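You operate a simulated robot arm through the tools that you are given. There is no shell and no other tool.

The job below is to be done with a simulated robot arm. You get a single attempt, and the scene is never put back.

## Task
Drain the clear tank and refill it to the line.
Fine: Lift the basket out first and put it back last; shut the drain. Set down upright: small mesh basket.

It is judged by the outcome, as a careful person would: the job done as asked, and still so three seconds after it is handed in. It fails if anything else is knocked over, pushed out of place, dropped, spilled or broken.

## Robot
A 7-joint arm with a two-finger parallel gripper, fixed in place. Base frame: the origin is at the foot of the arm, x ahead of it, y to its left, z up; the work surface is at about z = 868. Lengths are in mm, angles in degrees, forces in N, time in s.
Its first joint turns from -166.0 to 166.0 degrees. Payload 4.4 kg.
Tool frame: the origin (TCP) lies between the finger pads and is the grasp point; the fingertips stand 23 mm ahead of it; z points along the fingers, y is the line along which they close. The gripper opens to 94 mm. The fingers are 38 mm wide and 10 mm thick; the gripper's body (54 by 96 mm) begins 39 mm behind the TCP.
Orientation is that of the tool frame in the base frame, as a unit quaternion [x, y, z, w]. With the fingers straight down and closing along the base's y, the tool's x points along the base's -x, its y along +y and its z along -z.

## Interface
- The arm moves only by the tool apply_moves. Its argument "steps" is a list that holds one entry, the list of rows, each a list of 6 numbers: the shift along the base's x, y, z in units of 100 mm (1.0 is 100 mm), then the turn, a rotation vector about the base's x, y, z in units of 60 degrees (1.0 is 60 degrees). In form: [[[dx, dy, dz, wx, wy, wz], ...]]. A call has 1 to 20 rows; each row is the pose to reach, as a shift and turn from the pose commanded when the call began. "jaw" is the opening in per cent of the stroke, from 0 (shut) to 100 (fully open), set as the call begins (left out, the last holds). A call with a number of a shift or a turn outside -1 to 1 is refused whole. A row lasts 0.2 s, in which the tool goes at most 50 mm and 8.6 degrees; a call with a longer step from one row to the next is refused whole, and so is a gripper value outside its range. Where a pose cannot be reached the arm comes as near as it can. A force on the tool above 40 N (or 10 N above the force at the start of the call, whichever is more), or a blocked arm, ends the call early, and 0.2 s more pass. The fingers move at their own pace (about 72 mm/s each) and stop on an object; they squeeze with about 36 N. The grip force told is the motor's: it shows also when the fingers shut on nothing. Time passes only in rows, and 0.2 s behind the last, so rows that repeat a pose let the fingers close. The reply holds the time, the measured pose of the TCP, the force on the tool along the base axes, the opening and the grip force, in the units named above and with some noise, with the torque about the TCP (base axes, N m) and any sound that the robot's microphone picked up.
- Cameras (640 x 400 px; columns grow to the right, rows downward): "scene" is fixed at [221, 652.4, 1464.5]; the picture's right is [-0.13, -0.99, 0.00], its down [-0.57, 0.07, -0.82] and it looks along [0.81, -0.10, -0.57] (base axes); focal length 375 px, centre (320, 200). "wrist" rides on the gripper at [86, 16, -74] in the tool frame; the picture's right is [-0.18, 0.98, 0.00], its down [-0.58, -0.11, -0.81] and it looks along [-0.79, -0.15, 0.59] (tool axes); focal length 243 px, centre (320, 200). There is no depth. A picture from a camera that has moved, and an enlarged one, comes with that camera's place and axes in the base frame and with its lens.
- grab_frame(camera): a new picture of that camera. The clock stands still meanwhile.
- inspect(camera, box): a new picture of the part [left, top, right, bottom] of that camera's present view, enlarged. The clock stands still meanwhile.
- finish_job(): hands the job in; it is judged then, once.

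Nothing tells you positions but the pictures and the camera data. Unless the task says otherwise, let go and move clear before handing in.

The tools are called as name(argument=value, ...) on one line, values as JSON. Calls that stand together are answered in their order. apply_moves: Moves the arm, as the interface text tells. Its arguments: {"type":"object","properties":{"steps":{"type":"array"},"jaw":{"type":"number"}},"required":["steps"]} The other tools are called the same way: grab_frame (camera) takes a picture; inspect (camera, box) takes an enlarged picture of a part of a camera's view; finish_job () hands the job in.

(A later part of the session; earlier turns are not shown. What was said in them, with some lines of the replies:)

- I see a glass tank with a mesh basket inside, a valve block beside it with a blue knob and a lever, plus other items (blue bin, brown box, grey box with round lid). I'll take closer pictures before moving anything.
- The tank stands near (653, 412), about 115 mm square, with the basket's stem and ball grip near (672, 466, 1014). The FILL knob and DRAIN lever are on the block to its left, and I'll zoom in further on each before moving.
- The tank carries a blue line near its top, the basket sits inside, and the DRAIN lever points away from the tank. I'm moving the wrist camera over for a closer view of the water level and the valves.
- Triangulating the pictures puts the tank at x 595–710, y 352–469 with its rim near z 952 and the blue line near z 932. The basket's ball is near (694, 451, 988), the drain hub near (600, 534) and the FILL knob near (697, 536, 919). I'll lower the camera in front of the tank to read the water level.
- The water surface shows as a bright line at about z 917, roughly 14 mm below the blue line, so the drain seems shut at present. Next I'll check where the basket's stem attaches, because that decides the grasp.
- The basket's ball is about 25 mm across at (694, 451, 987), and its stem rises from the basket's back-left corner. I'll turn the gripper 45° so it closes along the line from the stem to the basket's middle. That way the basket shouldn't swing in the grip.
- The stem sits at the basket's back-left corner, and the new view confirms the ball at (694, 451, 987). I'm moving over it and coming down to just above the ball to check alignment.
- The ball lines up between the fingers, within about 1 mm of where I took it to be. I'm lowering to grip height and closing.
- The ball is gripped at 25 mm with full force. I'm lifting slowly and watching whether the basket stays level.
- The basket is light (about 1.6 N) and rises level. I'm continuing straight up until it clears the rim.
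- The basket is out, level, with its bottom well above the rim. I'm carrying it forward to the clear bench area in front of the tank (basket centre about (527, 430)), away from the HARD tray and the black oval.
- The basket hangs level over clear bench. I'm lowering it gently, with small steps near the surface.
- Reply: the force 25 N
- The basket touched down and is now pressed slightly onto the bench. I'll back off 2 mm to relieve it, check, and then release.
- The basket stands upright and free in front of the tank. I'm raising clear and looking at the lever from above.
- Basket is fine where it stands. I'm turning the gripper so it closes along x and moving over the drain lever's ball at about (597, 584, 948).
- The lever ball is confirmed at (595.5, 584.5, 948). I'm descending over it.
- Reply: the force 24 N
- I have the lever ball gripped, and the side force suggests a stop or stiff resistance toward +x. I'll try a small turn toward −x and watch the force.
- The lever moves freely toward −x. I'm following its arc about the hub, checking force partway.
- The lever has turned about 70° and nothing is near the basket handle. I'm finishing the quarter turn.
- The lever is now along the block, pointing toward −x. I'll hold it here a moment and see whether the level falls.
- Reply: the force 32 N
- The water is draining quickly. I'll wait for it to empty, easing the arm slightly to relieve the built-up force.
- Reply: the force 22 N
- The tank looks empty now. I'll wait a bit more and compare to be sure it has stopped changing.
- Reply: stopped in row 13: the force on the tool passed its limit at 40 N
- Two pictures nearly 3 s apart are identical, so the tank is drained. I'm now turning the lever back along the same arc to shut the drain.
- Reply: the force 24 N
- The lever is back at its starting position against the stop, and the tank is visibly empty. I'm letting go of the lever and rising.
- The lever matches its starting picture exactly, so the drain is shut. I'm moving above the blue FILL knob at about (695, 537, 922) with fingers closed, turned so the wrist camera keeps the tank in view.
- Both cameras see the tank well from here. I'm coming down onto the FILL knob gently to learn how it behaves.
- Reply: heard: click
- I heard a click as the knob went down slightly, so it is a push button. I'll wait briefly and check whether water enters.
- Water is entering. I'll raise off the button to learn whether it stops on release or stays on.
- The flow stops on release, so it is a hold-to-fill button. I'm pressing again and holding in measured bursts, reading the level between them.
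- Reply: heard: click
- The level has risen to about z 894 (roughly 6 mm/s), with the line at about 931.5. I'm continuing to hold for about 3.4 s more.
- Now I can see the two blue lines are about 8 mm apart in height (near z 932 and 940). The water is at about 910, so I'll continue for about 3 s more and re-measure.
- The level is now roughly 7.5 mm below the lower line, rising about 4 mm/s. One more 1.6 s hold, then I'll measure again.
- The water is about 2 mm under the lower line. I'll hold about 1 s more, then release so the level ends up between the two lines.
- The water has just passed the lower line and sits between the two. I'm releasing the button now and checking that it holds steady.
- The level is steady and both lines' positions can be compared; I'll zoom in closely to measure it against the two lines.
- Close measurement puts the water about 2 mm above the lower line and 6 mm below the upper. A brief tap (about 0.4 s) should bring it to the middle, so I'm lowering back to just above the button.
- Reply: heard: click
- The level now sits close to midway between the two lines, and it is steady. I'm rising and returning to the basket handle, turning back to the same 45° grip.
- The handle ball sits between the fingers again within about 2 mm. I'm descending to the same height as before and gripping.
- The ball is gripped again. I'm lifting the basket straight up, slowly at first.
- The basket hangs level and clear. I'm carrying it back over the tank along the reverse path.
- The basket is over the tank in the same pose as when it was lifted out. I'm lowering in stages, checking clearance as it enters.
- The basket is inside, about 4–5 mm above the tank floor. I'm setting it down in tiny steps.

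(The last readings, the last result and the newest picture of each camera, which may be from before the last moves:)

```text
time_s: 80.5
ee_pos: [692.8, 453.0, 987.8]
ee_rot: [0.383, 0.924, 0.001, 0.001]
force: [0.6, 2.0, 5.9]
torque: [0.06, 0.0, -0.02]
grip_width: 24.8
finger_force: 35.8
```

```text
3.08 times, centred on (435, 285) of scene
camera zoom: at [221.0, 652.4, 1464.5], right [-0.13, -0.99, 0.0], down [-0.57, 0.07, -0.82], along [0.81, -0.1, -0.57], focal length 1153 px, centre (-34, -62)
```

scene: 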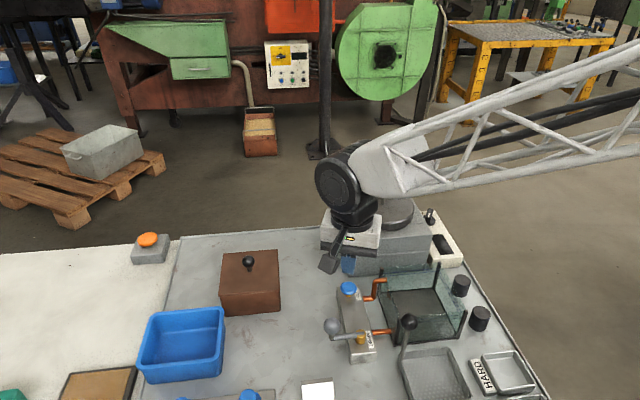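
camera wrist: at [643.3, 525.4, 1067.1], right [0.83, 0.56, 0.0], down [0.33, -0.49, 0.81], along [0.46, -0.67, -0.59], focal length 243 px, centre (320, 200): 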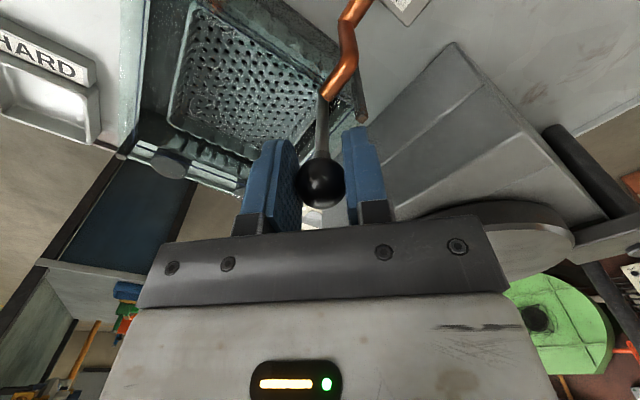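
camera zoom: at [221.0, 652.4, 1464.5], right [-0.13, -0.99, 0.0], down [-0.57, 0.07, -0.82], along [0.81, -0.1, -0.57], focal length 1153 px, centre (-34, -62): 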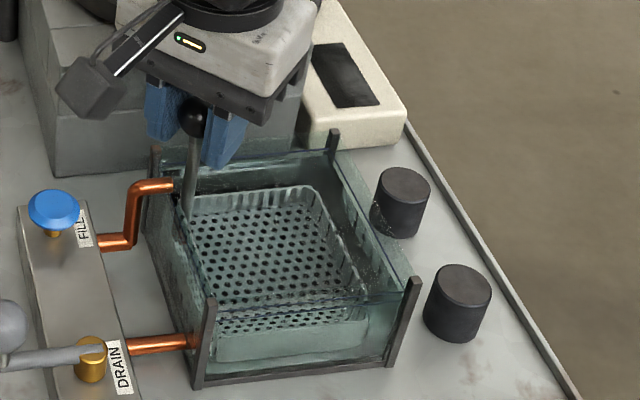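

The basket is seated on the tank floor. I'm easing off slightly, opening the fingers, and rising.

apply_moves(steps=[[[0, 0, 0.005, 0, 0, 0], [0, 0, 0.005, 0, 0, 0]]])

apply_moves(steps=[[[0, 0, 0, 0, 0, 0], [0, 0, 0, 0, 0, 0], [0, 0, 0, 0, 0, 0]]], jaw=70)

grab_frame(camera="wrist")

inspect(camera="scene", box=[380, 220, 490, 350])

```text
time_s: 81.1
ee_pos: [693.3, 452.6, 986.8]
ee_rot: [0.383, 0.924, 0.0, 0.0]
force: [0.6, 1.0, 1.5]
torque: [-0.06, -0.04, 0.0]
grip_width: 25.0
finger_force: 35.8
```

```text
time_s: 81.9
ee_pos: [693.4, 452.8, 986.7]
ee_rot: [0.382, 0.924, 0.0, 0.0]
force: [-0.1, -0.4, -0.3]
torque: [0.0, 0.03, 0.01]
grip_width: 65.8
finger_force: 0.0
```

```text
taken
camera wrist: at [643.2, 525.1, 1062.8], right [0.83, 0.56, 0.0], down [0.33, -0.49, 0.81], along [0.46, -0.67, -0.59], focal length 243 px, centre (320, 200)
```

wrist: 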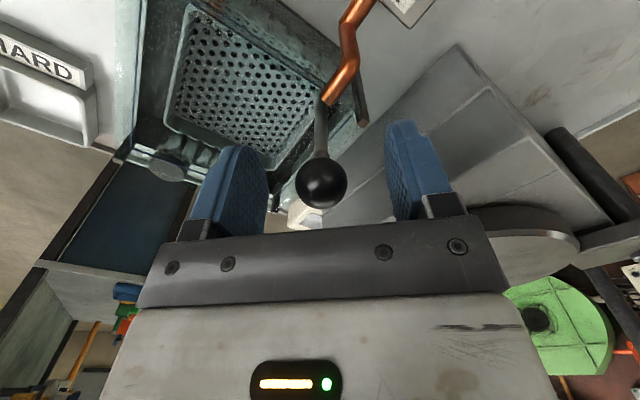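

```text
3.08 times, centred on (435, 285) of scene
camera zoom: at [221.0, 652.4, 1464.5], right [-0.13, -0.99, 0.0], down [-0.57, 0.07, -0.82], along [0.81, -0.1, -0.57], focal length 1153 px, centre (-34, -62)
```

zoom: 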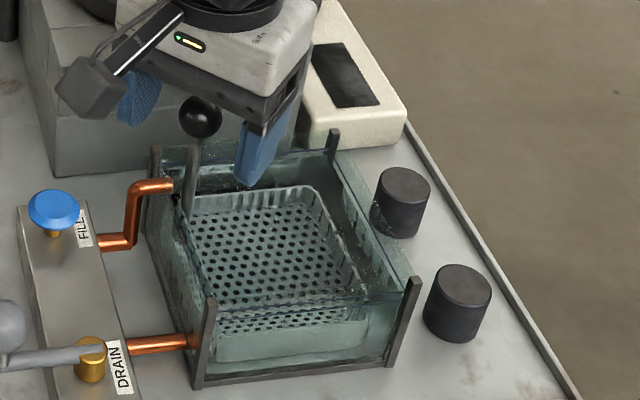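

Released with the basket upright in the tank. I'm rising straight up and then inspecting the water level and everything else.

apply_moves(steps=[[[0, 0, 0.2, 0, 0, 0], [0, 0, 0.5, 0, 0, 0], [0, 0, 0.8, 0, 0, 0], [0, 0, 1.0, 0, 0, 0], [0, 0, 1.0, 0, 0, 0]]])

apply_moves(steps=[[[-0.2, 0.1, 0.2, 0, 0, 0], [-0.5, 0.3, 0.4, 0, 0, 0], [-0.8, 0.6, 0.6, 0, 0, 0], [-1.0, 0.9, 0.7, 0, 0, 0], [-1.0, 0.9, 0.7, 0, 0, 0]]])

grab_frame(camera="scene")

inspect(camera="scene", box=[462, 305, 482, 325])

inspect(camera="scene", box=[430, 255, 450, 275])

inspect(camera="scene", box=[380, 240, 480, 350])

```text
time_s: 83.1
ee_pos: [693.7, 452.5, 1086.9]
ee_rot: [0.383, 0.924, 0.0, 0.0]
force: [-0.1, 0.6, 0.5]
torque: [0.0, -0.02, -0.04]
grip_width: 65.8
finger_force: 0.2
```

```text
time_s: 84.3
ee_pos: [591.8, 543.2, 1156.0]
ee_rot: [0.383, 0.924, 0.0, 0.0]
force: [0.4, 0.2, 0.6]
torque: [0.0, -0.03, -0.02]
grip_width: 65.9
finger_force: 0.1
```

```text
taken
```

scene: 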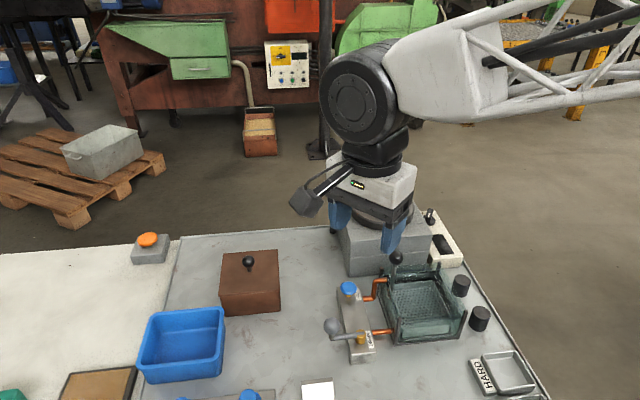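

```text
16.00 times, centred on (472, 315) of scene
camera zoom: at [221.0, 652.4, 1464.5], right [-0.13, -0.99, 0.0], down [-0.57, 0.07, -0.82], along [0.81, -0.1, -0.57], focal length 5997 px, centre (-2112, -1640)
```

zoom: 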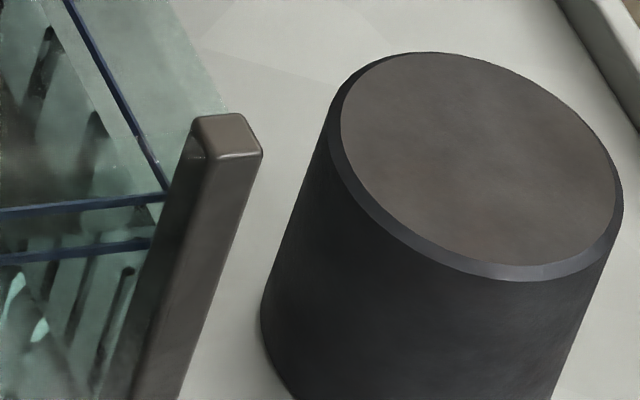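

```text
16.00 times, centred on (440, 265) of scene
camera zoom: at [221.0, 652.4, 1464.5], right [-0.13, -0.99, 0.0], down [-0.57, 0.07, -0.82], along [0.81, -0.1, -0.57], focal length 5997 px, centre (-1600, -840)
```

zoom: 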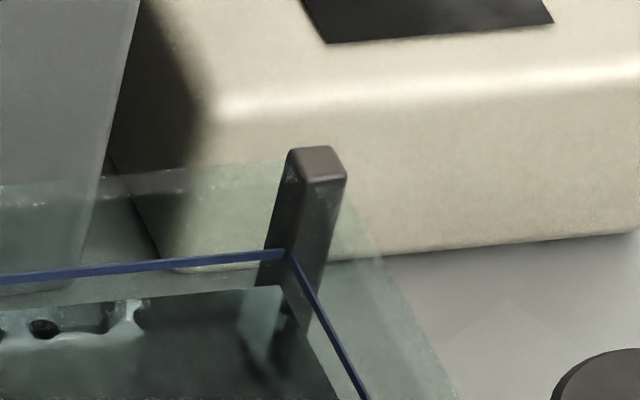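

```text
3.64 times, centred on (430, 295) of scene
camera zoom: at [221.0, 652.4, 1464.5], right [-0.13, -0.99, 0.0], down [-0.57, 0.07, -0.82], along [0.81, -0.1, -0.57], focal length 1363 px, centre (-80, -146)
```

zoom: 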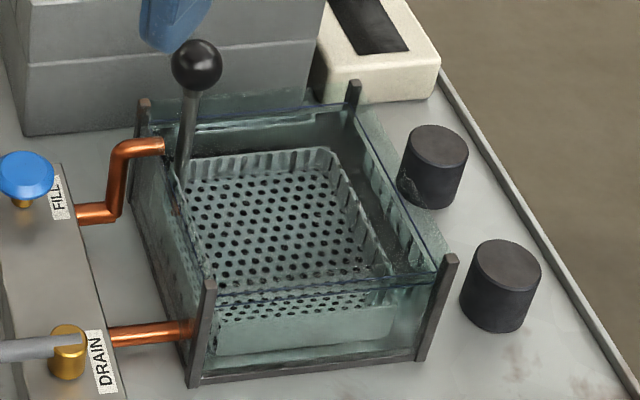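

Water sits steady between the two blue lines and has not changed since the fill stopped. The basket is upright in the tank, the DRAIN lever is back at its shut position, and nothing else has moved. The gripper is open and clear, so I'll check once more and hand in.

inspect(camera="scene", box=[310, 270, 410, 370])

grab_frame(camera="wrist")

```text
4.00 times, centred on (360, 320) of scene
camera zoom: at [221.0, 652.4, 1464.5], right [-0.13, -0.99, 0.0], down [-0.57, 0.07, -0.82], along [0.81, -0.1, -0.57], focal length 1499 px, centre (160, -280)
```

zoom: 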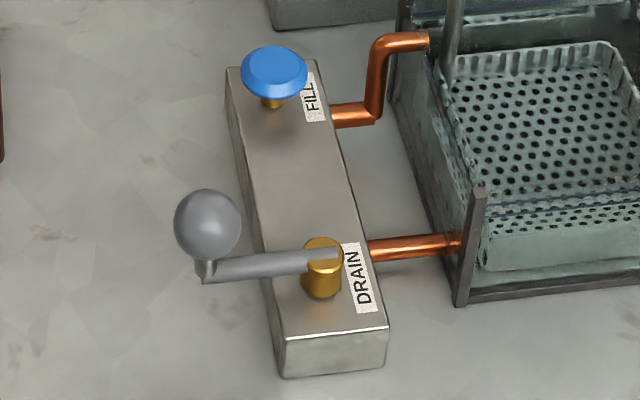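

```text
taken
camera wrist: at [541.2, 615.6, 1231.0], right [0.83, 0.56, 0.0], down [0.33, -0.49, 0.81], along [0.46, -0.67, -0.59], focal length 243 px, centre (320, 200)
```

wrist: 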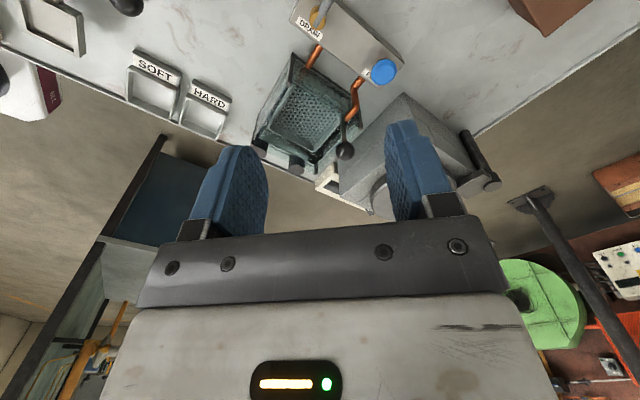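

The lever and FILL knob are in their starting positions, the basket is back upright in the refilled tank, and the arm is clear. I'm handing the job in.

finish_job()

```text
The job is handed in.
```

The tank has been drained and refilled, and the basket is back in it upright. I've handed the job in, but no result came back.

- **Basket:** I lifted it out first and stood it on the clear bench in front of the tank. It went back in last.
- **Drain:** I opened the lever a quarter turn until the tank was empty. I then turned it back to where it started, and it looks the same as in the first pictures.
- **Water level:** The tank has two blue lines about 8 mm apart, so I filled to between them. The water sits about 2–3 mm above the lower line and 5–6 mm below the upper one. If only one of those lines counts as "the line", the level is off by that much. It did not change from the last tap of FILL to my final check.
- **Surroundings:** I saw nothing knocked over, moved or spilled. The gripper is open and clear.
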